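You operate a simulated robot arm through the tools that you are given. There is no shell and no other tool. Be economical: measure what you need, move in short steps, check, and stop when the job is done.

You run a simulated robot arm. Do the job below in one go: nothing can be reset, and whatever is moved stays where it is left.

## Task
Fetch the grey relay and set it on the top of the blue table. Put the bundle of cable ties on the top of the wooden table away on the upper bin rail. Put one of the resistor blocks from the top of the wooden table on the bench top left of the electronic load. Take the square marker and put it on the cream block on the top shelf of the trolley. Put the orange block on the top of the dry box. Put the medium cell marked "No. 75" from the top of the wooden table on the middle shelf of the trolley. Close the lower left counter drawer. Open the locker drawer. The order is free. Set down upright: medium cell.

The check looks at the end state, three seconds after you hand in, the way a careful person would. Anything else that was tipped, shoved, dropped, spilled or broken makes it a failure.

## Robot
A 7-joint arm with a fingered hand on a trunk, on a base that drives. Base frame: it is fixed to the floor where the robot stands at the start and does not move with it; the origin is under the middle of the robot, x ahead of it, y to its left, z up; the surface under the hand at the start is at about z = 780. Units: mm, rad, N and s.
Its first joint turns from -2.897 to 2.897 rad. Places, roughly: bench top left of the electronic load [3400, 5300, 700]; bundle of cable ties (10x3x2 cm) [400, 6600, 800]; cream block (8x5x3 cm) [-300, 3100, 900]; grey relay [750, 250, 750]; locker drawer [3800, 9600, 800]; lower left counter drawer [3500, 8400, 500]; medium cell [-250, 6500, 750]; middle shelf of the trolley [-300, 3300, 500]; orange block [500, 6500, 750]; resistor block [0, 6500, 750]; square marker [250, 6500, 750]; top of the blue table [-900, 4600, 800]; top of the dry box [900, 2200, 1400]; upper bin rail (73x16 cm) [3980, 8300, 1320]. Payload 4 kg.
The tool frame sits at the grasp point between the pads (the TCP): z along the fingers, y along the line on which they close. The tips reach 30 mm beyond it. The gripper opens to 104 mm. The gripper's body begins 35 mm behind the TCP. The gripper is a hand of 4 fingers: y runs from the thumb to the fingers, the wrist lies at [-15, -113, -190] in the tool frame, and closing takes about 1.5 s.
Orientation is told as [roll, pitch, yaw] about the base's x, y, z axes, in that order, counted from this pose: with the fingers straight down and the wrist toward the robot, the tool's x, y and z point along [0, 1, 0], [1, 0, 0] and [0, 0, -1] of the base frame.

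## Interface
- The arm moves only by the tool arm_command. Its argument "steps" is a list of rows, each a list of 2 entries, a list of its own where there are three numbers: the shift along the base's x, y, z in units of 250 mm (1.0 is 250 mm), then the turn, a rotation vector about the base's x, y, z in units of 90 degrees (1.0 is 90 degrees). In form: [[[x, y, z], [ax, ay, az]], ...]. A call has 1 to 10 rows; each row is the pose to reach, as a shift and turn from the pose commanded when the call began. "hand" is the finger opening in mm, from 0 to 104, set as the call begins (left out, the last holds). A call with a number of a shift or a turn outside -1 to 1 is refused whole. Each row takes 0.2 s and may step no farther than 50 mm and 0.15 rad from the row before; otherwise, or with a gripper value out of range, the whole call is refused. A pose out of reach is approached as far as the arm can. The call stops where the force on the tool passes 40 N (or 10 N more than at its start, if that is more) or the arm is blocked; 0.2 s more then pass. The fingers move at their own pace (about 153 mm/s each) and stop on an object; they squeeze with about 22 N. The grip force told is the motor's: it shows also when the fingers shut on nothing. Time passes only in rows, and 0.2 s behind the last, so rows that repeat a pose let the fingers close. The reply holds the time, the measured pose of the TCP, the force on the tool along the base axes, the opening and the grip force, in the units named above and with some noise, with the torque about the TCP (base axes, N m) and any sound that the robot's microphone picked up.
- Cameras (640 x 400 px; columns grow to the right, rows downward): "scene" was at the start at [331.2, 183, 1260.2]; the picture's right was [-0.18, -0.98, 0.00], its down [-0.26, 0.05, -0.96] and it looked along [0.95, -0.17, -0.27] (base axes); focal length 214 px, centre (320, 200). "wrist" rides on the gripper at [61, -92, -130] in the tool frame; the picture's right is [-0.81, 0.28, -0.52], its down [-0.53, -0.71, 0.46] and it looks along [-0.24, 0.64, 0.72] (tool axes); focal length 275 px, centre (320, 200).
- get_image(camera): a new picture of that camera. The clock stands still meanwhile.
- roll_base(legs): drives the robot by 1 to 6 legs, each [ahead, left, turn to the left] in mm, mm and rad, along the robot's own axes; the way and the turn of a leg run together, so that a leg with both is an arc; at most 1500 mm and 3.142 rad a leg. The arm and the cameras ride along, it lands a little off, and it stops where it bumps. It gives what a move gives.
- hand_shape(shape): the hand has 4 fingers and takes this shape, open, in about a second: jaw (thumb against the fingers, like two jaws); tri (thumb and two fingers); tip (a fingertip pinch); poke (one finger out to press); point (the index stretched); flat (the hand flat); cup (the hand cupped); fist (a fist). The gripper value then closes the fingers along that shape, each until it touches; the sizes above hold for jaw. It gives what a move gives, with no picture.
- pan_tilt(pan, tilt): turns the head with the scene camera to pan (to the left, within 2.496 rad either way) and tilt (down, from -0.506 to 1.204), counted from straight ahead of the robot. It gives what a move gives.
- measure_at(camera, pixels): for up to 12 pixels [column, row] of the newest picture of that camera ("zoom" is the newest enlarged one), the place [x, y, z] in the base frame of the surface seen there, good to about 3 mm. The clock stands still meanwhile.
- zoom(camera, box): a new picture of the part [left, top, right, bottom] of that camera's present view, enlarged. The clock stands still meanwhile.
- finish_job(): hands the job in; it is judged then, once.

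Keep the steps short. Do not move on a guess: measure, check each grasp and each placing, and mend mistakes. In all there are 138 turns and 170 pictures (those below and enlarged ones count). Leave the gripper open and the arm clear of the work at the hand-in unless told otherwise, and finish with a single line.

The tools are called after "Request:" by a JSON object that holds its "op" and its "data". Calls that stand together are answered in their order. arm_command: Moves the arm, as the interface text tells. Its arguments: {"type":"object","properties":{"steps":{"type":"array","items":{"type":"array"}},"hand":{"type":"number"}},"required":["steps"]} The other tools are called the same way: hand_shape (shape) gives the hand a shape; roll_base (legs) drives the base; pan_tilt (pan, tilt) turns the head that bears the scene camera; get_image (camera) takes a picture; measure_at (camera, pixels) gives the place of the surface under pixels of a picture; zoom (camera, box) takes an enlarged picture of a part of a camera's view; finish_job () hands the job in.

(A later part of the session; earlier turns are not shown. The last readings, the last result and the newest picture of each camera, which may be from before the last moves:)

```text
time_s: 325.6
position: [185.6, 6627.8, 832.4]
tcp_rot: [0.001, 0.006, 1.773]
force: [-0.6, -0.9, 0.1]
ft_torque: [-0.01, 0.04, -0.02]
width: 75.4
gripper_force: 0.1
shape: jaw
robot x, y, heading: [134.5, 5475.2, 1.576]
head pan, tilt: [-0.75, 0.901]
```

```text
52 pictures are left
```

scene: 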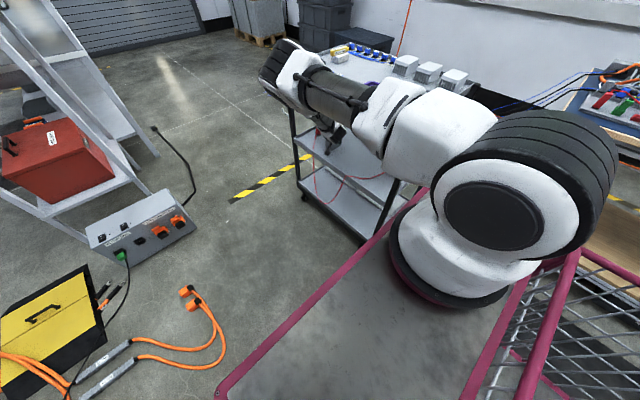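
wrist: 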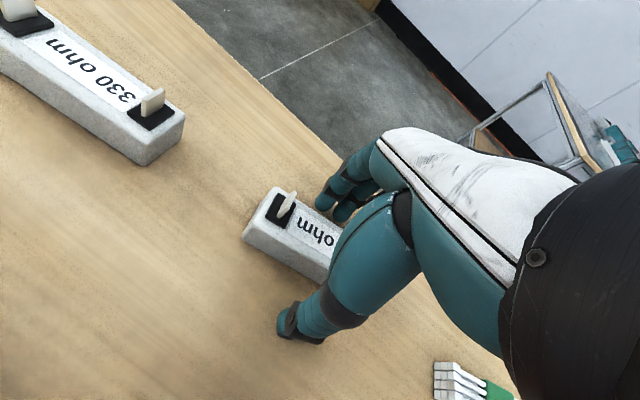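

Centred. Close, lift, and retract in steps, then look east.

Request:
{"op": "arm_command", "data": {"steps": [[[0, 0, 0], [0, 0, 0]], [[0, 0, 0], [0, 0, 0]], [[0, 0, 0], [0, 0, 0]], [[0, 0, 0], [0, 0, 0]], [[0, 0, 0], [0, 0, 0]], [[0, 0, 0], [0, 0, 0]], [[0, 0, 0], [0, 0, 0]]], "hand": 8}}

Request:
{"op": "arm_command", "data": {"steps": [[[0, 0, 0.05], [0, 0, 0]], [[0, 0, 0.2], [0, 0, 0]], [[0, 0, 0.4], [0, 0, 0]], [[0, -0.08, 0.56], [0, 0, 0]], [[0, -0.24, 0.62], [0, 0, -0.03]], [[0, -0.42, 0.68], [0, 0, -0.06]], [[0, -0.6, 0.74], [0, 0, -0.09]], [[0, -0.78, 0.8], [0, 0, -0.12]], [[0, -0.96, 0.84], [0, 0, -0.128]]]}}

Request:
{"op": "arm_command", "data": {"steps": [[[0, -0.16, 0.05], [0, 0, 0]], [[0, -0.34, 0.1], [0, 0, 0]], [[0, -0.52, 0.16], [0, 0, 0]], [[0, -0.7, 0.24], [0, 0, 0]], [[0, -0.88, 0.34], [0, 0, 0]], [[0, -1.0, 0.42], [0, 0, 0]]]}}

Request:
{"op": "pan_tilt", "data": {"pan": -1.3, "tilt": 0.3}}

Request:
{"op": "get_image", "data": {"camera": "scene"}}

```text
time_s: 327.2
position: [186.2, 6626.1, 834.1]
tcp_rot: [0.001, 0.004, 1.773]
force: [0.3, 1.0, -0.9]
ft_torque: [0.01, 0.01, -0.01]
width: 28.5
gripper_force: 21.9
shape: jaw
robot x, y, heading: [138.5, 5472.7, 1.572]
head pan, tilt: [-0.75, 0.901]
```

```text
time_s: 329.2
position: [187.7, 6387.8, 1043.8]
tcp_rot: [0.0, 0.006, 1.574]
force: [0.9, 0.4, -3.4]
ft_torque: [-0.03, 0.02, -0.01]
width: 28.3
gripper_force: 22.2
shape: jaw
robot x, y, heading: [136.6, 5473.2, 1.571]
head pan, tilt: [-0.75, 0.901]
```

```text
refused: row 5 steps farther than a row can; nothing moved
```

```text
time_s: 330.2
position: [187.2, 6389.0, 1045.5]
tcp_rot: [-0.001, 0.005, 1.572]
force: [0.6, -0.8, -1.6]
ft_torque: [0.0, 0.0, 0.0]
width: 28.2
gripper_force: 21.7
shape: jaw
robot x, y, heading: [136.5, 5475.0, 1.569]
head pan, tilt: [-1.3, 0.3]
```

```text
51 pictures are left
```

scene: 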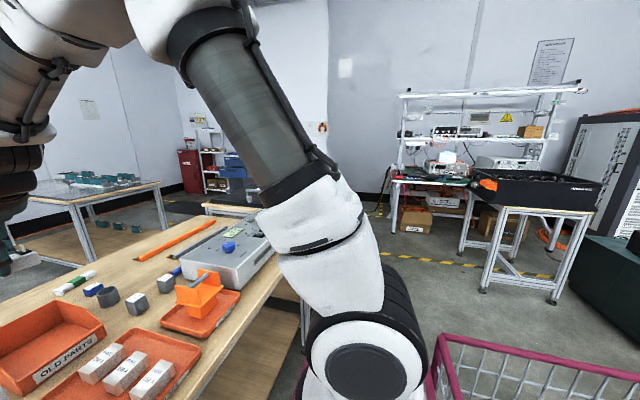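

Block held (one retract row was refused). The electronics bench with the load is at (450, 170) and a black tray stand is in front. I'll measure for the route.

Request:
{"op": "measure_at", "data": {"camera": "scene", "pixels": [[395, 228], [410, 180], [470, 180], [485, 290], [555, 300], [462, 250], [590, 215], [475, 185], [300, 345], [640, 300], [500, 165], [380, 212]]}}

Request:
{"op": "zoom", "data": {"camera": "scene", "box": [375, 80, 615, 300]}}

```text
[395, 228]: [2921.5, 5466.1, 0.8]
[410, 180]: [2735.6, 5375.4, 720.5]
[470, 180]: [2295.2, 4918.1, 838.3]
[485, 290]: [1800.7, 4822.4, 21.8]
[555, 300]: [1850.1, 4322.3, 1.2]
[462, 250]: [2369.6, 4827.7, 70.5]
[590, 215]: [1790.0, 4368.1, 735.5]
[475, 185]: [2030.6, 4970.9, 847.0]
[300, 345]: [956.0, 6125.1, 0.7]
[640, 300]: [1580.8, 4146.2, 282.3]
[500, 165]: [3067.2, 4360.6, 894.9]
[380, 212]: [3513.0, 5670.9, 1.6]
```

```text
1.82 times, centred on (495, 190) of scene
```

zoom: 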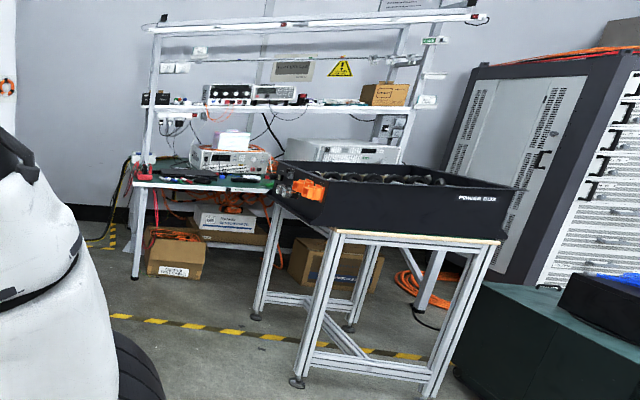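

Route: along y≈5430 eastward, bench front edge at x≈2736, z 720. I'll retract properly, turn to heading 0 and drive east.

Request:
{"op": "arm_command", "data": {"steps": [[[0, -0.166, 0.06], [0, 0, 0]], [[0, -0.333, 0.12], [0, 0, 0]], [[0, -0.5, 0.18], [0, 0, 0]], [[0, -0.666, 0.24], [0, 0, 0]], [[0, -0.833, 0.3], [0, 0, 0]], [[0, -1.0, 0.36], [0, 0, 0]]]}}

Request:
{"op": "arm_command", "data": {"steps": [[[0, -0.13, 0.03], [0, 0, 0]], [[0, -0.26, 0.06], [0, 0, 0]]]}}

Request:
{"op": "roll_base", "data": {"legs": [[-50, 0, 0], [0, 0, -1.57], [1500, 0, 0], [140, 0, 0]]}}

Request:
{"op": "pan_tilt", "data": {"pan": -0.05, "tilt": 0.45}}

Request:
{"op": "get_image", "data": {"camera": "scene"}}

```text
time_s: 331.6
position: [185.5, 6135.8, 1132.4]
tcp_rot: [0.0, 0.005, 1.572]
force: [1.0, 0.8, -1.9]
ft_torque: [0.0, 0.0, -0.04]
width: 28.7
gripper_force: 22.0
shape: jaw
robot x, y, heading: [132.2, 5473.6, 1.572]
head pan, tilt: [-1.3, 0.3]
```

```text
time_s: 332.2
position: [185.4, 6072.0, 1147.6]
tcp_rot: [0.001, 0.005, 1.574]
force: [0.5, 0.6, -1.9]
ft_torque: [0.01, -0.01, 0.02]
width: 28.5
gripper_force: 22.2
shape: jaw
robot x, y, heading: [136.7, 5474.2, 1.572]
head pan, tilt: [-1.3, 0.3]
```

```text
time_s: 345.0
position: [2386.7, 5319.1, 1148.2]
tcp_rot: [-0.001, 0.006, -0.035]
force: [-1.4, 0.0, -2.0]
ft_torque: [0.0, 0.02, -0.05]
width: 28.4
gripper_force: 22.0
shape: jaw
robot x, y, heading: [1793.8, 5394.9, -0.036]
head pan, tilt: [-1.3, 0.3]
```

```text
time_s: 346.4
position: [2387.5, 5320.4, 1149.2]
tcp_rot: [0.001, 0.005, -0.036]
force: [-0.8, -0.4, -2.6]
ft_torque: [0.0, -0.02, 0.0]
width: 28.1
gripper_force: 22.3
shape: jaw
robot x, y, heading: [1794.3, 5397.8, -0.037]
head pan, tilt: [-0.051, 0.45]
```

```text
49 pictures are left
```

scene: 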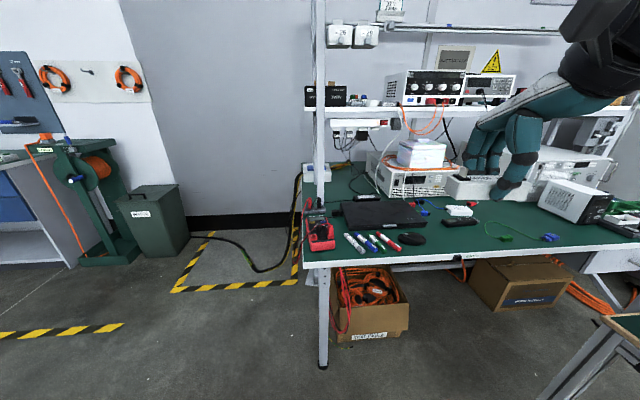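

Zooming on the bench to identify the electronic load and free space to its left.

Request:
{"op": "zoom", "data": {"camera": "scene", "box": [300, 120, 480, 260]}}

Request:
{"op": "zoom", "data": {"camera": "scene", "box": [460, 120, 640, 260]}}

Request:
{"op": "measure_at", "data": {"camera": "scene", "pixels": [[385, 215], [375, 240], [415, 240], [420, 185], [430, 225], [460, 225], [480, 215], [560, 200], [345, 195], [330, 210], [500, 235], [450, 205]]}}

```text
2.86 times, centred on (390, 190) of scene
```

zoom: 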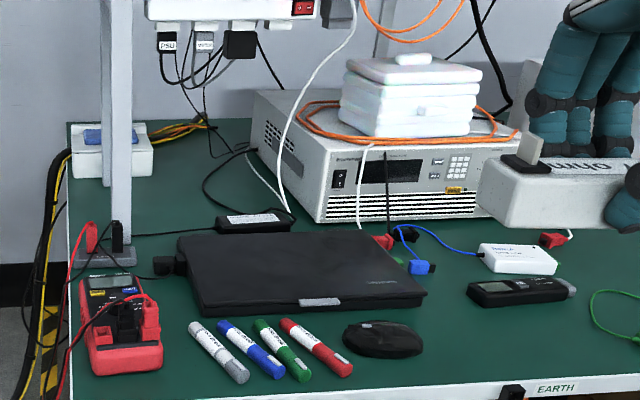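

```text
2.86 times, centred on (550, 190) of scene
```

zoom: 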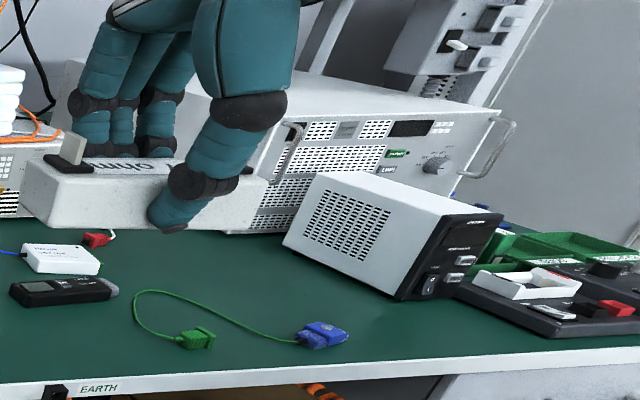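

```text
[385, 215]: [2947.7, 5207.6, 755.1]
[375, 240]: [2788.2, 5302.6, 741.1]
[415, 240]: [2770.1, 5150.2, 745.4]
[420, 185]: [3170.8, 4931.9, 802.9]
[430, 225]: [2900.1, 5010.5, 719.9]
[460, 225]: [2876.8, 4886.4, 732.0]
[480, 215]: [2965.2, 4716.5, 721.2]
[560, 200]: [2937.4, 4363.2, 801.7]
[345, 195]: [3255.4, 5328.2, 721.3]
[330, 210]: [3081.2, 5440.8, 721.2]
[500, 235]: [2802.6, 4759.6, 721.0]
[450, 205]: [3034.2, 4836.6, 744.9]
```

The instrument at (3170, 4930) with display and keypad seems to be the load; the free area to its left is around (3260, 5330). I'll zoom there and measure the shelf heights and surroundings.

Request:
{"op": "zoom", "data": {"camera": "scene", "box": [310, 140, 410, 220]}}

Request:
{"op": "measure_at", "data": {"camera": "zoom", "pixels": [[230, 190], [180, 230], [260, 250], [330, 160], [140, 160], [300, 230], [350, 270], [400, 180], [90, 280], [250, 295], [200, 170], [165, 270]]}}

Request:
{"op": "measure_at", "data": {"camera": "scene", "pixels": [[345, 112], [320, 60], [360, 122], [322, 160], [400, 110], [450, 150]]}}

```text
5.00 times, centred on (360, 180) of scene
```

zoom: 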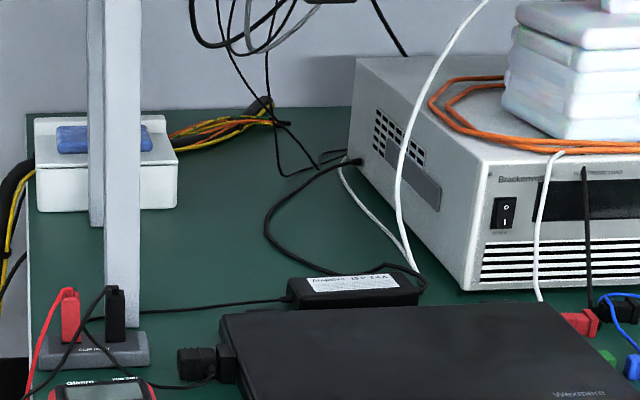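

```text
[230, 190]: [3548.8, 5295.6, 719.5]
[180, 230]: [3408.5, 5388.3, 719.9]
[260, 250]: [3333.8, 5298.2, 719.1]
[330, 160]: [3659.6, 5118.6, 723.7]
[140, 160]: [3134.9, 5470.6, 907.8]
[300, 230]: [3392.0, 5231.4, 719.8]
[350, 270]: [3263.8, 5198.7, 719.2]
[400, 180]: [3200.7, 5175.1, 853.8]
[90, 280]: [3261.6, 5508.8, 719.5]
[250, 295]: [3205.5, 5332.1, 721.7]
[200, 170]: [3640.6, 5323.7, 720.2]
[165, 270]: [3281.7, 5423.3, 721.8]
```

```text
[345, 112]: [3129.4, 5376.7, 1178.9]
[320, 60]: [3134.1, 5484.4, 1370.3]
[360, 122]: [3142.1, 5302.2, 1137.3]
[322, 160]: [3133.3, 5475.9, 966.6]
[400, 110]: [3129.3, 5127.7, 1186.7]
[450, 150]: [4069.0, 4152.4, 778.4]
```

The label reads "ELECTRONIC LOAD". There is free green bench top around (3260, 5335, 720), under a shelf at z≈1137 (front x≈3130). I'll park at about (2150, 5438) and bring the arm in low.

Request:
{"op": "roll_base", "data": {"legs": [[0, 0, 0.037], [356, 42, 0]]}}

Request:
{"op": "arm_command", "data": {"steps": [[[0.15, -0.04, -0.09], [0, 0, 0]], [[0.3, -0.07, -0.18], [0, 0, 0]], [[0.45, -0.1, -0.28], [0, 0, 0]], [[0.6, -0.12, -0.4], [0, 0, 0]]]}}

Request:
{"op": "arm_command", "data": {"steps": [[[0.13, -0.01, -0.13], [0, 0, 0]], [[0.27, -0.02, -0.26], [0, 0, 0]], [[0.4, -0.03, -0.4], [0, 0, 0]], [[0.54, -0.04, -0.52], [0, 0, 0]], [[0.68, -0.05, -0.6], [0, 0, 0]], [[0.68, -0.05, -0.6], [0, 0, 0]]]}}

Request:
{"op": "get_image", "data": {"camera": "scene"}}

```text
time_s: 349.1
position: [2748.7, 5387.1, 1148.2]
tcp_rot: [-0.001, 0.006, 0.003]
force: [0.0, -0.5, -2.0]
ft_torque: [-0.02, 0.01, 0.03]
width: 28.1
gripper_force: 21.7
shape: jaw
robot x, y, heading: [2147.5, 5435.7, 0.008]
head pan, tilt: [-0.051, 0.45]
```

```text
time_s: 350.1
position: [2897.7, 5355.9, 1050.5]
tcp_rot: [-0.001, 0.004, 0.004]
force: [-0.8, -0.4, -1.1]
ft_torque: [-0.03, -0.02, 0.0]
width: 28.1
gripper_force: 22.4
shape: jaw
robot x, y, heading: [2146.8, 5434.9, 0.006]
head pan, tilt: [-0.051, 0.45]
```

```text
time_s: 351.5
position: [3068.6, 5341.9, 899.2]
tcp_rot: [-0.001, 0.005, 0.004]
force: [-0.9, -1.0, -0.8]
ft_torque: [0.02, 0.0, 0.02]
width: 28.1
gripper_force: 22.0
shape: jaw
robot x, y, heading: [2146.8, 5431.7, 0.003]
head pan, tilt: [-0.051, 0.45]
```

```text
45 pictures are left
```

scene: 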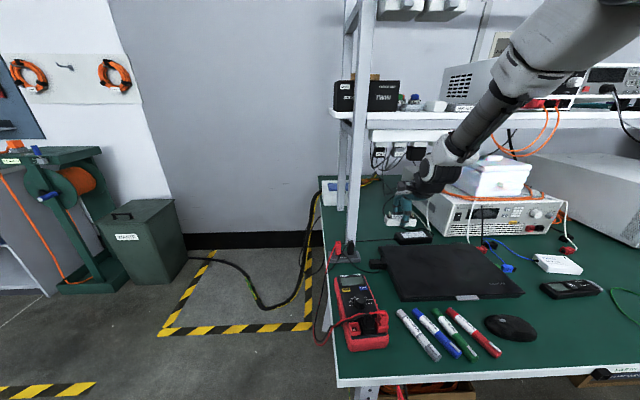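

Checking the forearm slope relative to the shelf before going further in.

Request:
{"op": "measure_at", "data": {"camera": "scene", "pixels": [[445, 165], [480, 125], [515, 90], [560, 50], [410, 195], [400, 130], [600, 30]]}}

Request:
{"op": "get_image", "data": {"camera": "wrist"}}

```text
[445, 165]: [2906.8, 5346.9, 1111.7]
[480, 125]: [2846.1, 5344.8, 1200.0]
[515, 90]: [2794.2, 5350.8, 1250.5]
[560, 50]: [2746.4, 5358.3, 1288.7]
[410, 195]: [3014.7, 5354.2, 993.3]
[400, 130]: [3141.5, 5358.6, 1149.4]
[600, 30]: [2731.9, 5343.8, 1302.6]
```

```text
44 pictures are left
```

wrist: 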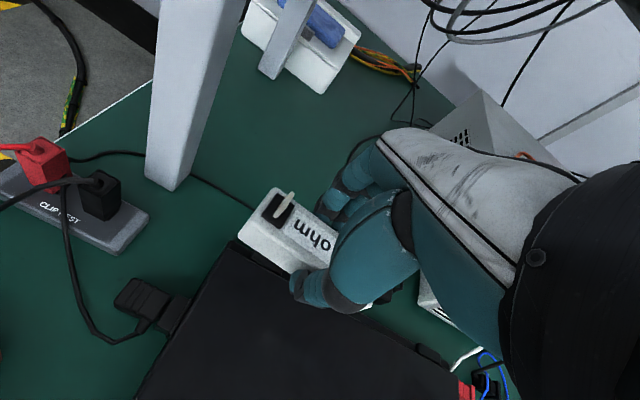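

The forearm clears the shelf by about 100 mm at the goal. Continue low to (3260, 5338, 785).

Request:
{"op": "arm_command", "data": {"steps": [[[0.07, -0.003, -0.12], [0, 0, 0]], [[0.15, -0.006, -0.24], [0, 0, 0]], [[0.24, -0.008, -0.34], [0, 0, 0]], [[0.38, -0.01, -0.4], [0, 0, 0]], [[0.54, -0.014, -0.43], [0, 0, 0]], [[0.7, -0.016, -0.456], [0, 0, 0]], [[0.766, -0.016, -0.456], [0, 0, 0]], [[0.766, -0.016, -0.456], [0, 0, 0]]]}}

Request:
{"op": "get_image", "data": {"camera": "wrist"}}

```text
time_s: 353.3
position: [3259.5, 5341.0, 783.1]
tcp_rot: [0.001, 0.004, 0.003]
force: [0.2, 0.0, -2.5]
ft_torque: [0.02, 0.0, 0.01]
width: 28.1
gripper_force: 21.5
shape: jaw
robot x, y, heading: [2150.2, 5434.3, 0.001]
head pan, tilt: [-0.051, 0.45]
```

```text
43 pictures are left
```

wrist: 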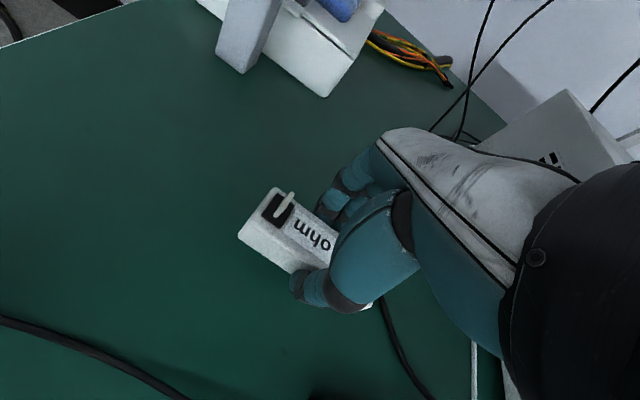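

The spot is free; I'll shift slightly (+15, +10) away from the cord, lower to contact, release and rise a bit.

Request:
{"op": "arm_command", "data": {"steps": [[[0.06, 0.04, -0.02], [0, 0, 0]], [[0.06, 0.04, -0.06], [0, 0, 0]], [[0.06, 0.04, -0.09], [0, 0, 0]], [[0.06, 0.04, -0.104], [0, 0, 0]], [[0.06, 0.04, -0.112], [0, 0, 0]], [[0.06, 0.04, -0.118], [0, 0, 0]]]}}

Request:
{"op": "zoom", "data": {"camera": "scene", "box": [330, 130, 470, 250]}}

```text
time_s: 354.7
position: [3273.8, 5349.8, 754.7]
tcp_rot: [0.0, 0.005, 0.004]
force: [-0.2, -0.2, -2.2]
ft_torque: [0.01, 0.0, 0.0]
width: 28.2
gripper_force: 22.4
shape: jaw
robot x, y, heading: [2145.3, 5437.4, -0.0]
head pan, tilt: [-0.051, 0.45]
```

```text
3.33 times, centred on (400, 190) of scene
```

zoom: 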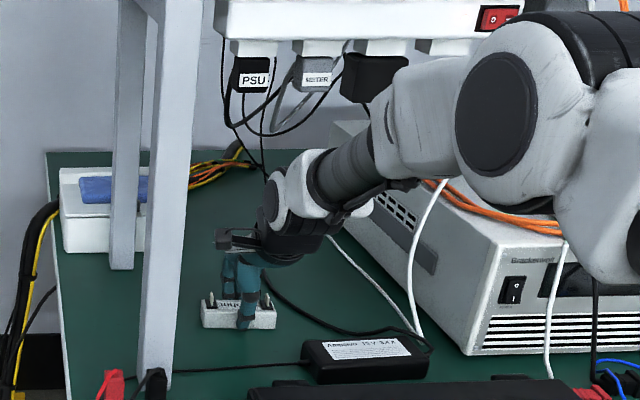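

Not touching yet. Lower 4 mm more, release, lift 30 mm and back out the same way.

Request:
{"op": "arm_command", "data": {"steps": [[[0, 0, -0.008], [0, 0, 0]], [[0, 0, -0.014], [0, 0, 0]], [[0, 0, -0.018], [0, 0, 0]]]}}

Request:
{"op": "arm_command", "data": {"steps": [[[0, 0, 0.002], [0, 0, 0]], [[0, 0, 0.002], [0, 0, 0]], [[0, 0, 0.002], [0, 0, 0]], [[0, 0, 0.002], [0, 0, 0]]], "hand": 62}}

Request:
{"op": "arm_command", "data": {"steps": [[[0, 0, 0.06], [0, 0, 0]], [[0, 0, 0.14], [0, 0, 0]], [[-0.06, -0.02, 0.22], [0, 0, 0]], [[-0.22, -0.04, 0.24], [0, 0, 0]], [[-0.4, -0.04, 0.26], [0, 0, 0]], [[-0.58, -0.04, 0.32], [0, 0, 0]], [[-0.72, -0.04, 0.44], [0, 0, 0]], [[-0.82, -0.02, 0.58], [0, 0, 0]]]}}

Request:
{"op": "arm_command", "data": {"steps": [[[-0.13, 0.01, 0.13], [0, 0, 0]], [[-0.27, 0.02, 0.26], [0, 0, 0]], [[-0.4, 0.03, 0.4], [0, 0, 0]], [[-0.54, 0.04, 0.52], [0, 0, 0]], [[-0.68, 0.06, 0.6], [0, 0, 0]]]}}

Request:
{"op": "arm_command", "data": {"steps": [[[-0.15, 0.02, 0.09], [0, 0, 0]], [[-0.3, 0.04, 0.18], [0, 0, 0]], [[-0.45, 0.06, 0.28], [0, 0, 0]], [[-0.6, 0.12, 0.4], [0, 0, 0]]]}}

Request:
{"op": "zoom", "data": {"camera": "scene", "box": [330, 130, 470, 250]}}

```text
time_s: 355.5
position: [3273.6, 5351.0, 752.4]
tcp_rot: [0.0, 0.001, 0.004]
force: [-0.8, -0.4, 12.8]
ft_torque: [-0.04, 0.02, -0.02]
width: 28.6
gripper_force: 21.8
shape: jaw
robot x, y, heading: [2147.0, 5435.8, 0.001]
head pan, tilt: [-0.051, 0.45]
```

```text
time_s: 356.5
position: [3273.3, 5349.7, 751.6]
tcp_rot: [-0.002, 0.004, 0.003]
force: [-1.2, 0.6, 7.0]
ft_torque: [0.06, -0.21, 0.02]
width: 59.3
gripper_force: 0.0
shape: jaw
robot x, y, heading: [2151.6, 5437.3, 0.006]
head pan, tilt: [-0.051, 0.45]
```

```text
time_s: 358.3
position: [3068.4, 5343.6, 894.8]
tcp_rot: [0.0, 0.005, 0.004]
force: [0.6, -0.8, 0.1]
ft_torque: [0.01, 0.03, 0.01]
width: 61.6
gripper_force: 0.1
shape: jaw
robot x, y, heading: [2150.1, 5438.5, 0.01]
head pan, tilt: [-0.051, 0.45]
```

```text
time_s: 359.5
position: [2901.0, 5357.7, 1044.3]
tcp_rot: [0.001, 0.009, 0.003]
force: [0.4, 0.0, -0.5]
ft_torque: [-0.03, -0.01, -0.02]
width: 61.9
gripper_force: 0.1
shape: jaw
robot x, y, heading: [2149.5, 5435.1, 0.004]
head pan, tilt: [-0.051, 0.45]
```

```text
refused: row 4 steps farther than a row can; nothing moved
```

```text
3.33 times, centred on (400, 190) of scene
```

zoom: 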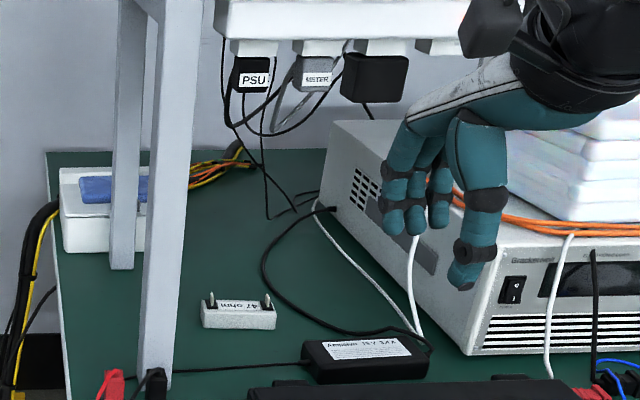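

The resistor stands left of the electronic load. I'll finish the retract, reverse to the wooden table and turn toward the cable ties.

Request:
{"op": "arm_command", "data": {"steps": [[[-0.12, 0.02, 0.08], [0, 0, 0]], [[-0.24, 0.04, 0.16], [0, 0, 0]], [[-0.36, 0.06, 0.25], [0, 0, 0]], [[-0.48, 0.09, 0.34], [0, 0, 0]], [[-0.6, 0.12, 0.42], [0, 0, 0]]], "hand": 90}}

Request:
{"op": "roll_base", "data": {"legs": [[-1450, 0, 0], [-508, 20, 0], [0, 0, 1.568], [50, 0, 0]]}}

Request:
{"op": "arm_command", "data": {"steps": [[[0.05, 0.16, -0.02], [0, 0, 0]], [[0.1, 0.32, -0.04], [0, 0, 0]], [[0.15, 0.48, -0.07], [0, 0, 0]], [[0.2, 0.64, -0.1], [0, 0, 0]], [[0.25, 0.8, -0.14], [0, 0, 0]]]}}

Request:
{"op": "arm_command", "data": {"steps": [[[0.04, 0.16, -0.05], [0, 0, 0]], [[0.08, 0.32, -0.1], [0, 0, 0]], [[0.12, 0.48, -0.15], [0, 0, 0]], [[0.16, 0.64, -0.2], [0, 0, 0]], [[0.2, 0.8, -0.24], [0, 0, 0]], [[0.2, 0.8, -0.24], [0, 0, 0]]]}}

Request:
{"op": "get_image", "data": {"camera": "wrist"}}

```text
time_s: 360.7
position: [2748.8, 5388.3, 1149.0]
tcp_rot: [0.0, 0.005, 0.003]
force: [0.2, 1.0, 0.2]
ft_torque: [-0.02, 0.02, -0.01]
width: 89.8
gripper_force: 0.1
shape: jaw
robot x, y, heading: [2148.9, 5436.1, 0.009]
head pan, tilt: [-0.051, 0.45]
```

```text
time_s: 374.8
position: [241.2, 6096.7, 1149.4]
tcp_rot: [0.001, 0.004, 1.594]
force: [-0.5, -0.1, -0.5]
ft_torque: [0.03, -0.02, -0.01]
width: 89.9
gripper_force: 0.0
shape: jaw
robot x, y, heading: [207.7, 5497.3, 1.594]
head pan, tilt: [-0.051, 0.45]
```

```text
time_s: 376.0
position: [303.3, 6298.2, 1113.5]
tcp_rot: [0.0, 0.003, 1.593]
force: [-0.3, -0.8, 0.4]
ft_torque: [0.03, 0.02, -0.02]
width: 89.9
gripper_force: 0.0
shape: jaw
robot x, y, heading: [204.0, 5496.4, 1.593]
head pan, tilt: [-0.051, 0.45]
```

```text
time_s: 377.4
position: [354.1, 6496.3, 1055.8]
tcp_rot: [-0.001, 0.004, 1.593]
force: [1.5, -0.2, 0.4]
ft_torque: [0.0, 0.03, -0.01]
width: 89.8
gripper_force: 0.1
shape: jaw
robot x, y, heading: [205.0, 5501.6, 1.591]
head pan, tilt: [-0.051, 0.45]
```

```text
40 pictures are left
```

wrist: 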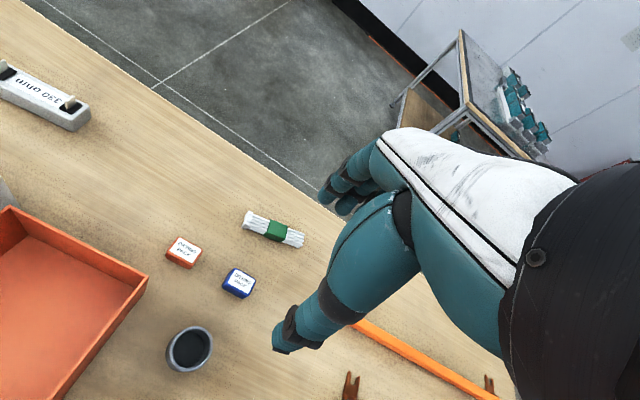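

Ties at (275, 230). Measuring their ends and edges.

Request:
{"op": "measure_at", "data": {"camera": "wrist", "pixels": [[248, 220], [302, 240], [275, 229], [262, 218], [290, 231], [258, 231], [286, 243], [268, 235], [280, 222]]}}

```text
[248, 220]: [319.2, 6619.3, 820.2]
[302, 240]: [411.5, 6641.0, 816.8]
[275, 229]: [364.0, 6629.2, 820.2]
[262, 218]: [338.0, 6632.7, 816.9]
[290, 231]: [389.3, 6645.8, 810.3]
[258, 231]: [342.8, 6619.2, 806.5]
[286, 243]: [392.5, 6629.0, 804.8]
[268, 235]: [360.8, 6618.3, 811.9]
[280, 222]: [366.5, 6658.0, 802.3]
```

The bundle is centred at (365, 6629), angled 13.4°, top at z 820. I'll position, descend, grip and lift.

Request:
{"op": "arm_command", "data": {"steps": [[[0.01, 0.11, -0.09], [0, 0, 0.03]], [[0.02, 0.22, -0.18], [0, 0, 0.06]], [[0.03, 0.33, -0.27], [0, 0, 0.09]], [[0.04, 0.44, -0.36], [0, 0, 0.12]], [[0.044, 0.531, -0.424], [0, 0, 0.135]], [[0.044, 0.531, -0.424], [0, 0, 0.135]]], "hand": 75}}

Request:
{"op": "arm_command", "data": {"steps": [[[0, 0, -0.14], [0, 0, 0]], [[0, 0, -0.28], [0, 0, 0]], [[0, 0, -0.38], [0, 0, 0]], [[0, 0, -0.44], [0, 0, 0]], [[0, 0, -0.468], [0, 0, 0]], [[0, 0, -0.468], [0, 0, 0]]]}}

Request:
{"op": "arm_command", "data": {"steps": [[[0, 0, 0], [0, 0, 0]], [[0, 0, 0], [0, 0, 0]], [[0, 0, 0], [0, 0, 0]], [[0, 0, 0], [0, 0, 0]], [[0, 0, 0], [0, 0, 0]], [[0, 0, 0], [0, 0, 0]], [[0, 0, 0], [0, 0, 0]]], "hand": 5}}

Request:
{"op": "arm_command", "data": {"steps": [[[0, 0, 0.05], [0, 0, 0]], [[0, 0, 0.2], [0, 0, 0]], [[0, 0, 0.38], [0, 0, 0]], [[0, 0, 0.56], [0, 0, 0]], [[-0.02, -0.16, 0.62], [0, 0, -0.03]], [[-0.04, -0.34, 0.68], [0, 0, -0.06]], [[-0.06, -0.52, 0.74], [0, 0, -0.09]], [[-0.08, -0.7, 0.8], [0, 0, -0.12]], [[-0.1, -0.88, 0.84], [0, 0, -0.135]]]}}

Request:
{"op": "get_image", "data": {"camera": "wrist"}}

```text
time_s: 378.8
position: [366.4, 6628.7, 946.6]
tcp_rot: [0.001, 0.005, 1.807]
force: [-0.2, 0.4, 0.6]
ft_torque: [0.01, 0.0, 0.0]
width: 75.3
gripper_force: 0.0
shape: jaw
robot x, y, heading: [202.0, 5493.7, 1.593]
head pan, tilt: [-0.051, 0.45]
```

```text
time_s: 380.2
position: [366.3, 6630.8, 831.2]
tcp_rot: [0.001, 0.006, 1.807]
force: [-0.4, 0.6, -0.1]
ft_torque: [0.0, 0.0, 0.0]
width: 75.1
gripper_force: 0.2
shape: jaw
robot x, y, heading: [203.7, 5496.1, 1.596]
head pan, tilt: [-0.051, 0.45]
```

```text
time_s: 381.8
position: [366.4, 6630.0, 831.0]
tcp_rot: [0.001, 0.005, 1.806]
force: [-0.2, 0.3, -0.1]
ft_torque: [0.04, 0.04, 0.0]
width: 17.0
gripper_force: 21.3
shape: jaw
robot x, y, heading: [202.7, 5495.8, 1.593]
head pan, tilt: [-0.051, 0.45]
```

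```text
time_s: 383.8
position: [340.2, 6411.2, 1039.8]
tcp_rot: [-0.001, 0.007, 1.593]
force: [-0.8, 0.0, -1.1]
ft_torque: [-0.03, 0.02, -0.02]
width: 17.0
gripper_force: 22.1
shape: jaw
robot x, y, heading: [201.0, 5499.3, 1.595]
head pan, tilt: [-0.051, 0.45]
```

```text
39 pictures are left
```

wrist: 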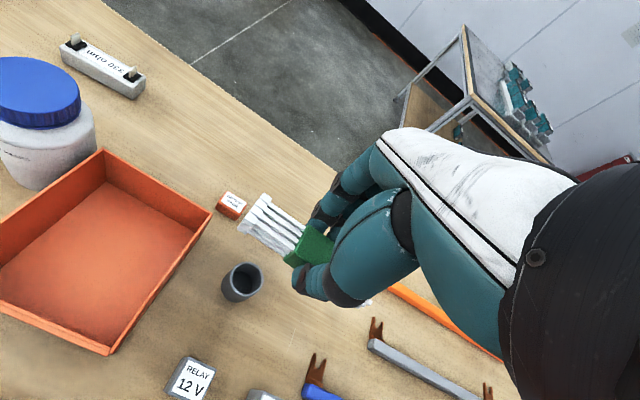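

Ties held. Retract, drive east, and look north-east toward the counter.

Request:
{"op": "arm_command", "data": {"steps": [[[-0.05, -0.158, 0.055], [0, 0, 0]], [[-0.1, -0.316, 0.11], [0, 0, 0]], [[-0.15, -0.474, 0.165], [0, 0, 0]], [[-0.2, -0.632, 0.22], [0, 0, 0]], [[-0.25, -0.79, 0.275], [0, 0, 0]], [[-0.3, -0.948, 0.33], [0, 0, 0]]]}}

Request:
{"op": "arm_command", "data": {"steps": [[[-0.04, -0.14, 0.05], [0, 0, 0]], [[-0.08, -0.31, 0.1], [0, 0, 0]]]}}

Request:
{"op": "roll_base", "data": {"legs": [[-50, 0, 0], [0, 0, -1.594], [1500, 30, 0]]}}

Request:
{"op": "pan_tilt", "data": {"pan": 0.9, "tilt": 0.25}}

Request:
{"op": "get_image", "data": {"camera": "scene"}}

```text
time_s: 385.2
position: [265.3, 6173.3, 1122.2]
tcp_rot: [-0.001, 0.008, 1.593]
force: [0.8, -0.1, -0.2]
ft_torque: [-0.01, -0.01, 0.05]
width: 17.0
gripper_force: 21.8
shape: jaw
robot x, y, heading: [206.6, 5494.9, 1.594]
head pan, tilt: [-0.051, 0.45]
```

```text
time_s: 385.8
position: [242.8, 6098.3, 1146.9]
tcp_rot: [-0.001, 0.007, 1.594]
force: [0.3, 0.8, -0.3]
ft_torque: [-0.01, 0.0, -0.02]
width: 16.8
gripper_force: 22.0
shape: jaw
robot x, y, heading: [204.4, 5498.7, 1.597]
head pan, tilt: [-0.051, 0.45]
```

```text
refused: leg 3 is longer than a leg can be; nothing moved
```

```text
time_s: 387.0
position: [243.6, 6098.7, 1146.8]
tcp_rot: [0.002, 0.006, 1.593]
force: [-0.3, -1.0, -0.8]
ft_torque: [-0.04, 0.0, 0.0]
width: 17.0
gripper_force: 21.4
shape: jaw
robot x, y, heading: [205.0, 5496.7, 1.591]
head pan, tilt: [0.901, 0.25]
```

```text
38 pictures are left
```

scene: 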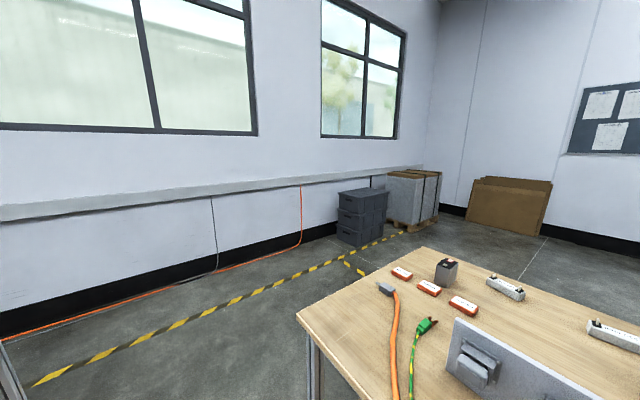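

The base leg was over-long and got refused. I'll redo it with legal legs.

Request:
{"op": "roll_base", "data": {"legs": [[-50, 0, 0], [0, 0, -1.594], [1450, 20, 0]]}}

Request:
{"op": "get_image", "data": {"camera": "scene"}}

```text
time_s: 398.5
position: [2233.4, 5446.9, 1146.9]
tcp_rot: [0.0, 0.005, 0.021]
force: [0.0, 0.6, -0.1]
ft_torque: [-0.01, 0.01, 0.0]
width: 16.9
gripper_force: 22.3
shape: jaw
robot x, y, heading: [1632.6, 5487.4, 0.016]
head pan, tilt: [0.901, 0.25]
```

```text
37 pictures are left
```

scene: 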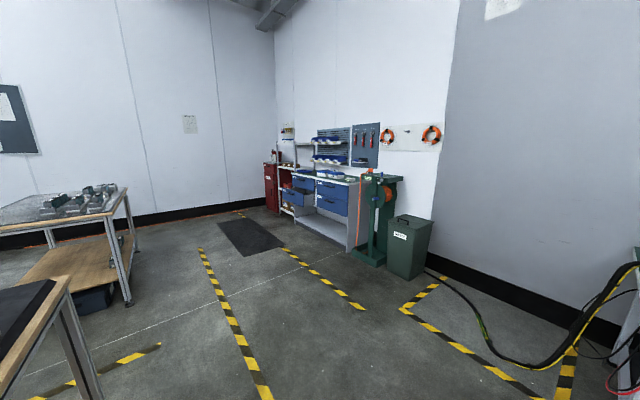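

I see the counter with blue drawers (one pulled out) and the red locker beyond. Zooming and measuring.

Request:
{"op": "zoom", "data": {"camera": "scene", "box": [255, 110, 445, 280]}}

Request:
{"op": "measure_at", "data": {"camera": "zoom", "pixels": [[120, 205], [150, 200], [240, 215], [215, 70], [240, 130], [50, 170], [200, 290], [310, 340], [380, 360], [225, 85], [200, 130], [340, 160]]}}

```text
2.35 times, centred on (350, 195) of scene
```

zoom: 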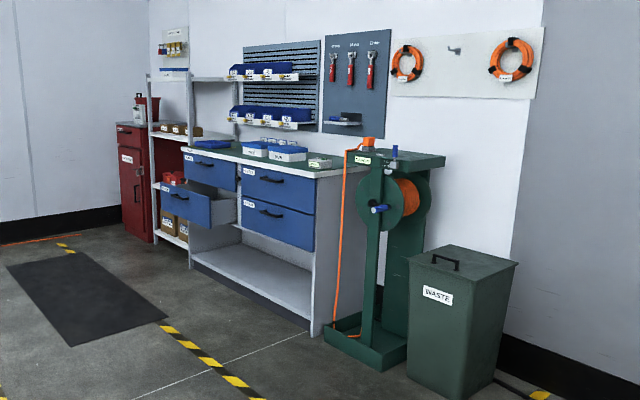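

```text
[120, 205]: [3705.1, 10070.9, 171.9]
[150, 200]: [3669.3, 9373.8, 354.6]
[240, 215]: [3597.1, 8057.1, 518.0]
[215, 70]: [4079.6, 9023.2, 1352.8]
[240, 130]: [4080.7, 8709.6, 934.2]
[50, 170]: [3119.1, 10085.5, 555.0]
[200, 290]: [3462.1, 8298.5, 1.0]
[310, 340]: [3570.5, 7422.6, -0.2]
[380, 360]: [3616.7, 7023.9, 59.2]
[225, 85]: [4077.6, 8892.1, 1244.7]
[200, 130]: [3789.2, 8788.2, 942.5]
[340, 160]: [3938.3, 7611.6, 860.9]
```

The lower-left drawer is pulled out, and the two bin rails are on the back wall. I'll drive around to the front of the counter at about (2300, 7950), facing +x.

Request:
{"op": "roll_base", "data": {"legs": [[670, 0, 0], [0, 0, 1.555], [1450, 0, 0], [1000, 0, 0], [0, 0, -1.57]]}}

Request:
{"op": "pan_tilt", "data": {"pan": 0.0, "tilt": 0.25}}

Request:
{"op": "get_image", "data": {"camera": "scene"}}

```text
time_s: 404.3
position: [2757.6, 5771.6, 1148.1]
tcp_rot: [0.002, 0.004, 0.678]
force: [-0.5, -0.3, -1.0]
ft_torque: [0.01, -0.02, -0.02]
width: 16.9
gripper_force: 22.1
shape: jaw
robot x, y, heading: [2257.9, 5433.3, 0.677]
head pan, tilt: [0.901, 0.25]
stopped in leg 2: the robot was blocked; the commanded pose is now the measured one
```

```text
time_s: 405.5
position: [2758.5, 5772.3, 1147.4]
tcp_rot: [0.0, 0.006, 0.678]
force: [-0.4, 0.9, 0.3]
ft_torque: [-0.03, -0.02, -0.01]
width: 16.9
gripper_force: 21.8
shape: jaw
robot x, y, heading: [2258.4, 5439.1, 0.678]
head pan, tilt: [0.0, 0.25]
```

```text
35 pictures are left
```

scene: 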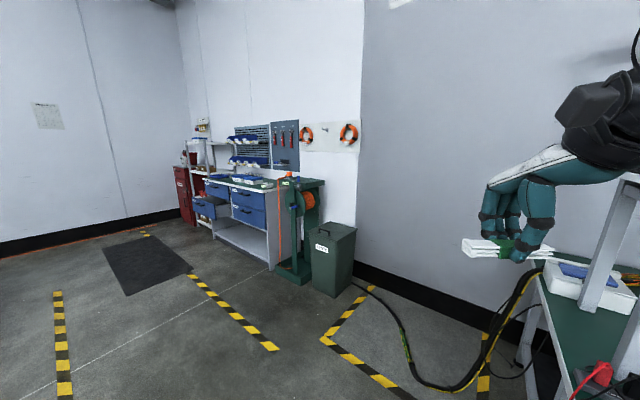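

The rear corner touched the black tray stand while turning. I'll slide away in +y first, then finish the turn and drive north.

Request:
{"op": "roll_base", "data": {"legs": [[250, 312, 0], [0, 0, 0.893], [1400, 0, 0], [700, 0, 0], [0, 0, -1.57]]}}

Request:
{"op": "get_image", "data": {"camera": "scene"}}

```text
time_s: 424.1
position: [2848.8, 7911.8, 1146.8]
tcp_rot: [0.0, 0.005, 0.031]
force: [0.0, 0.5, -0.8]
ft_torque: [0.03, -0.02, -0.03]
width: 16.8
gripper_force: 21.8
shape: jaw
robot x, y, heading: [2248.7, 7945.5, 0.032]
head pan, tilt: [0.0, 0.25]
```

```text
34 pictures are left
```

scene: 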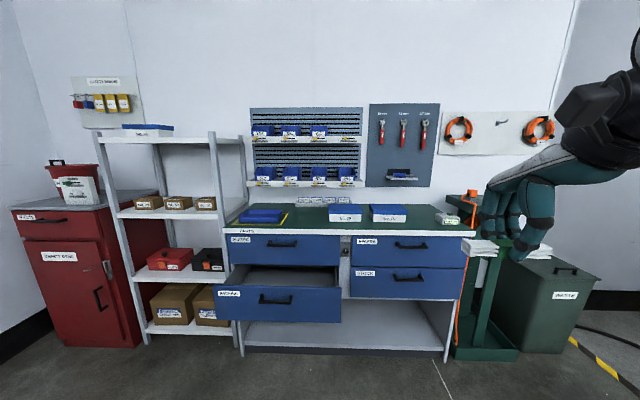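

Clear view: the upper rail has free space right of its three bins around (342, 138). Zooming on the rail and measuring everything needed.

Request:
{"op": "zoom", "data": {"camera": "scene", "box": [235, 95, 375, 195]}}

Request:
{"op": "measure_at", "data": {"camera": "zoom", "pixels": [[440, 190], [520, 195], [480, 200], [480, 205], [570, 200], [420, 170], [480, 185], [80, 205], [385, 180], [520, 420], [480, 160], [330, 290]]}}

Request:
{"op": "measure_at", "data": {"camera": "scene", "pixels": [[275, 298], [222, 305], [335, 305], [275, 280], [285, 245], [410, 243], [410, 277], [55, 220], [40, 222], [95, 222], [20, 210], [75, 210]]}}

```text
4.00 times, centred on (305, 145) of scene
```

zoom: 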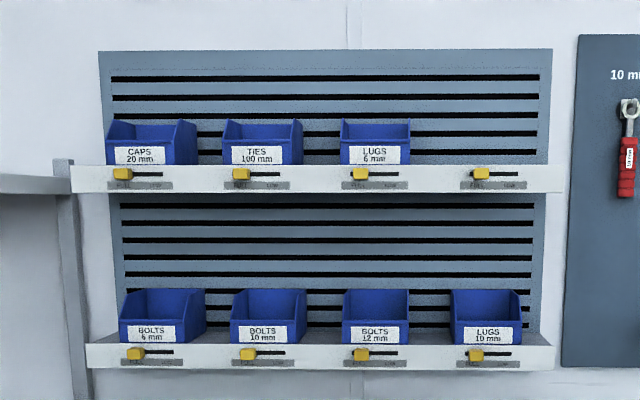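

```text
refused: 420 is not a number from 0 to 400
```

```text
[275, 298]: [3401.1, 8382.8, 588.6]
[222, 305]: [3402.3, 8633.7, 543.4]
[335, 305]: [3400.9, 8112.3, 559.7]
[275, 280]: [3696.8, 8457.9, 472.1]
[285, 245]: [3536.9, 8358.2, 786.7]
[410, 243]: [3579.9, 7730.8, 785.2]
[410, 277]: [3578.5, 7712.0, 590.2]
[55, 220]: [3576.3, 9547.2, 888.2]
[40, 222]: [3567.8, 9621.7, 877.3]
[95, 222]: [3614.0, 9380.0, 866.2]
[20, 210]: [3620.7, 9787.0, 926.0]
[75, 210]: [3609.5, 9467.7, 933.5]
```

Fixing the pixel error: measure the free fourth slot on the upper rail.

Request:
{"op": "measure_at", "data": {"camera": "zoom", "pixels": [[440, 166], [520, 166], [480, 168], [480, 180], [562, 180], [420, 160], [480, 160], [80, 180], [400, 150], [75, 168], [540, 163], [480, 191]]}}

```text
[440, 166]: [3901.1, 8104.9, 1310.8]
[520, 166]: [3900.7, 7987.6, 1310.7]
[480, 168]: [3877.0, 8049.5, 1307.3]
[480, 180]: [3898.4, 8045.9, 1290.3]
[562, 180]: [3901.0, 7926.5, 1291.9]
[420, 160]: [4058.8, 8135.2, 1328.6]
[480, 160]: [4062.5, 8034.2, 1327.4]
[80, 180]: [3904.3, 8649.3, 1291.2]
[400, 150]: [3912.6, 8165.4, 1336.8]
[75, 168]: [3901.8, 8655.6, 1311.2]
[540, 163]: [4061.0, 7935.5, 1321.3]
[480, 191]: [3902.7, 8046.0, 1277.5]
```

The free slot on the upper rail is y 7935–8130, x 3901–4061, top z≈1312. The pulled-out drawer's front is at x 3401, so I'll stop with the base front at about 3340, raise the arm to z≈1387, and reach forward.

Request:
{"op": "roll_base", "data": {"legs": [[0, 0, -0.032], [735, 203, 0]]}}

Request:
{"op": "arm_command", "data": {"steps": [[[0.02, 0, 0.18], [0, 0, 0]], [[0.04, 0, 0.36], [0, 0, 0]], [[0.06, 0, 0.54], [0, 0, 0]], [[0.08, 0, 0.72], [0, 0, 0]], [[0.1, 0, 0.88], [0, 0, 0]], [[0.12, 0, 0.96], [0, 0, 0]]]}}

Request:
{"op": "pan_tilt", "data": {"pan": -0.2, "tilt": 0.0}}

Request:
{"op": "get_image", "data": {"camera": "wrist"}}

```text
time_s: 428.7
position: [3595.9, 8099.2, 1147.6]
tcp_rot: [0.001, 0.006, 0.005]
force: [0.0, -0.3, -0.7]
ft_torque: [0.0, 0.0, 0.01]
width: 17.1
gripper_force: 21.9
shape: jaw
robot x, y, heading: [2994.9, 8149.5, 0.006]
head pan, tilt: [0.0, 0.25]
```

```text
time_s: 430.1
position: [3625.1, 8100.1, 1386.9]
tcp_rot: [0.0, 0.002, 0.005]
force: [-0.7, -0.9, -0.2]
ft_torque: [0.01, 0.0, 0.0]
width: 17.0
gripper_force: 22.0
shape: jaw
robot x, y, heading: [2992.8, 8146.1, 0.008]
head pan, tilt: [0.0, 0.25]
```

```text
time_s: 430.8
position: [3625.3, 8099.1, 1386.8]
tcp_rot: [0.001, 0.007, 0.005]
force: [-0.5, 0.1, -0.2]
ft_torque: [-0.01, -0.01, -0.02]
width: 17.0
gripper_force: 22.5
shape: jaw
robot x, y, heading: [2997.4, 8150.0, 0.005]
head pan, tilt: [-0.201, 0.0]
```

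```text
32 pictures are left
```

wrist: 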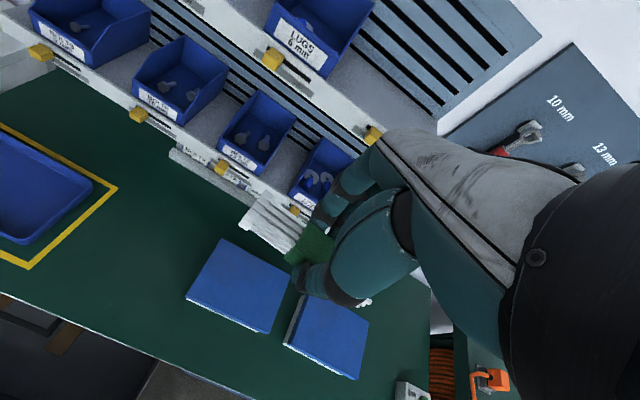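

Upper rail surface visible at (350, 75). Measure its height, then move forward over it.

Request:
{"op": "measure_at", "data": {"camera": "wrist", "pixels": [[360, 70], [385, 80], [340, 90], [420, 110], [325, 70], [355, 120]]}}

Request:
{"op": "arm_command", "data": {"steps": [[[0.18, -0.02, 0], [0, 0, 0]], [[0.36, -0.04, 0], [0, 0, 0]], [[0.54, -0.07, 0], [0, 0, 0]], [[0.72, -0.1, 0], [0, 0, 0]], [[0.72, -0.1, 0], [0, 0, 0]]]}}

Request:
{"op": "arm_command", "data": {"steps": [[[0.16, -0.03, 0], [0, 0, 0]], [[0.32, -0.06, 0], [0, 0, 0]], [[0.48, -0.1, 0], [0, 0, 0]], [[0.62, -0.12, 0], [0, 0, 0]], [[0.62, -0.12, 0], [0, 0, 0]]]}}

Request:
{"op": "get_image", "data": {"camera": "scene"}}

```text
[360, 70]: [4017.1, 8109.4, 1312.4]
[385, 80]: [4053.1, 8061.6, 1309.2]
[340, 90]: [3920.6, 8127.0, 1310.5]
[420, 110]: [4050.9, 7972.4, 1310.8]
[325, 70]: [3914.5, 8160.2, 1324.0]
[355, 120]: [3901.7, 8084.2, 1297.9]
```

```text
time_s: 432.0
position: [3807.7, 8073.0, 1382.2]
tcp_rot: [-0.001, 0.005, 0.004]
force: [-0.9, 0.0, -1.5]
ft_torque: [-0.01, -0.05, 0.03]
width: 17.2
gripper_force: 22.0
shape: jaw
robot x, y, heading: [2997.6, 8149.9, 0.007]
head pan, tilt: [-0.201, 0.0]
```

```text
time_s: 433.2
position: [3959.8, 8045.4, 1384.9]
tcp_rot: [-0.001, 0.006, 0.004]
force: [-0.7, 0.3, -0.7]
ft_torque: [-0.02, 0.0, -0.04]
width: 17.0
gripper_force: 22.1
shape: jaw
robot x, y, heading: [3000.7, 8148.6, 0.003]
head pan, tilt: [-0.201, 0.0]
```

```text
31 pictures are left
```

scene: 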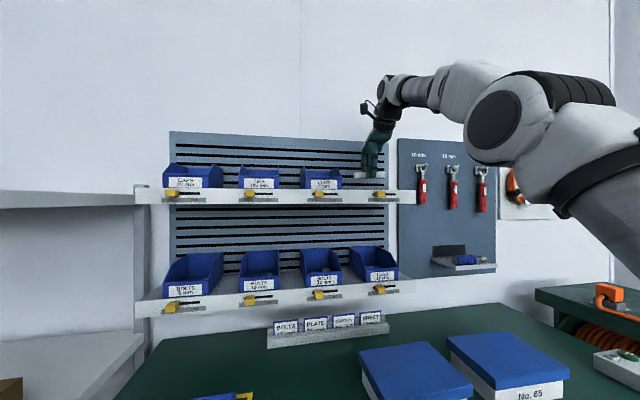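

The bundle hangs above the free slot; the rail top is at z 1311. Lower to contact at about TCP 1342.

Request:
{"op": "arm_command", "data": {"steps": [[[0.01, 0, -0.08], [0, 0, 0]], [[0.02, 0, -0.13], [0, 0, 0]], [[0.02, 0, -0.15], [0, 0, 0]], [[0.02, 0, -0.164], [0, 0, 0]], [[0.02, 0, -0.172], [0, 0, 0]], [[0.02, 0, -0.178], [0, 0, 0]]]}}

Request:
{"op": "zoom", "data": {"camera": "scene", "box": [300, 60, 440, 220]}}

```text
time_s: 434.6
position: [3965.5, 8044.2, 1342.0]
tcp_rot: [0.0, 0.003, 0.005]
force: [-0.6, -0.2, 0.0]
ft_torque: [-0.03, -0.01, 0.03]
width: 17.0
gripper_force: 22.4
shape: jaw
robot x, y, heading: [2996.2, 8146.1, 0.007]
head pan, tilt: [-0.201, 0.0]
```

```text
2.50 times, centred on (370, 140) of scene
```

zoom: 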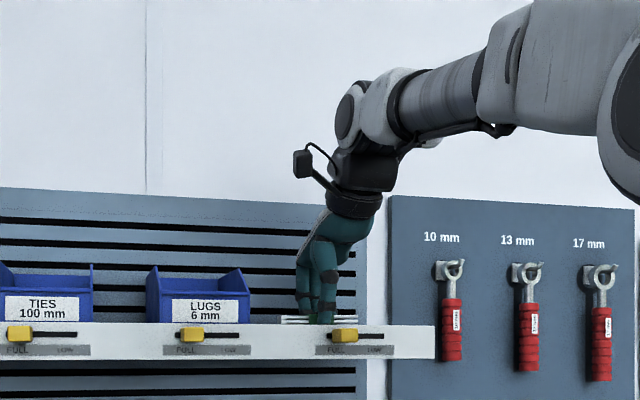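

Lower the last few mm, release, rise and back out to the ready pose.

Request:
{"op": "arm_command", "data": {"steps": [[[0, 0, -0.008], [0, 0, 0]], [[0, 0, -0.014], [0, 0, 0]], [[0, 0, -0.02], [0, 0, 0]]]}}

Request:
{"op": "arm_command", "data": {"steps": [[[0, 0, 0.004], [0, 0, 0]], [[0, 0, 0.004], [0, 0, 0]], [[0, 0, 0.004], [0, 0, 0]], [[0, 0, 0.004], [0, 0, 0]]], "hand": 55}}

Request:
{"op": "arm_command", "data": {"steps": [[[0, 0, 0.06], [0, 0, 0]], [[0, 0, 0.14], [0, 0, 0]], [[-0.04, 0, 0.22], [0, 0, 0]], [[-0.2, 0, 0.24], [0, 0, 0]], [[-0.38, 0, 0.24], [0, 0, 0]], [[-0.56, 0, 0.24], [0, 0, 0]], [[-0.74, 0, 0.24], [0, 0, 0]], [[-0.9, 0, 0.24], [0, 0, 0]]]}}

Request:
{"op": "zoom", "data": {"camera": "scene", "box": [300, 100, 440, 220]}}

```text
time_s: 435.4
position: [3963.6, 8045.3, 1341.7]
tcp_rot: [0.001, -0.005, 0.005]
force: [6.5, -2.4, 32.8]
ft_torque: [0.21, -0.53, -0.06]
width: 18.1
gripper_force: 21.7
shape: jaw
robot x, y, heading: [2993.1, 8148.9, 0.004]
head pan, tilt: [-0.201, 0.0]
```

```text
time_s: 436.4
position: [3963.1, 8045.4, 1339.5]
tcp_rot: [-0.001, 0.003, 0.006]
force: [-1.2, 0.6, 28.1]
ft_torque: [0.14, -0.02, 0.03]
width: 45.0
gripper_force: 0.1
shape: jaw
robot x, y, heading: [2996.3, 8149.6, 0.004]
head pan, tilt: [-0.201, 0.0]
```

```text
time_s: 438.2
position: [3739.3, 8047.4, 1398.3]
tcp_rot: [-0.001, 0.006, 0.007]
force: [1.1, 0.1, -0.1]
ft_torque: [0.01, 0.03, 0.04]
width: 54.7
gripper_force: 0.1
shape: jaw
robot x, y, heading: [2994.7, 8147.4, 0.008]
head pan, tilt: [-0.201, 0.0]
```

```text
3.33 times, centred on (370, 160) of scene
```

zoom: 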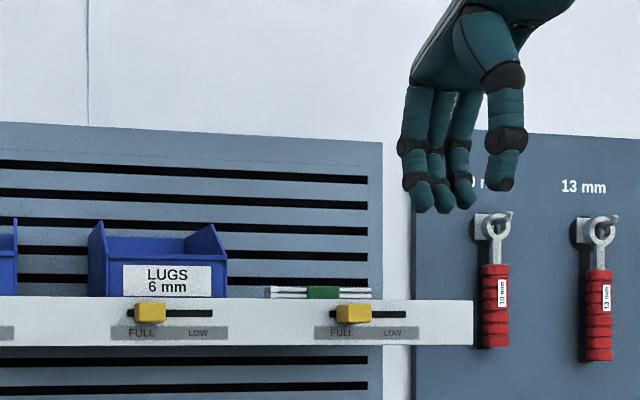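

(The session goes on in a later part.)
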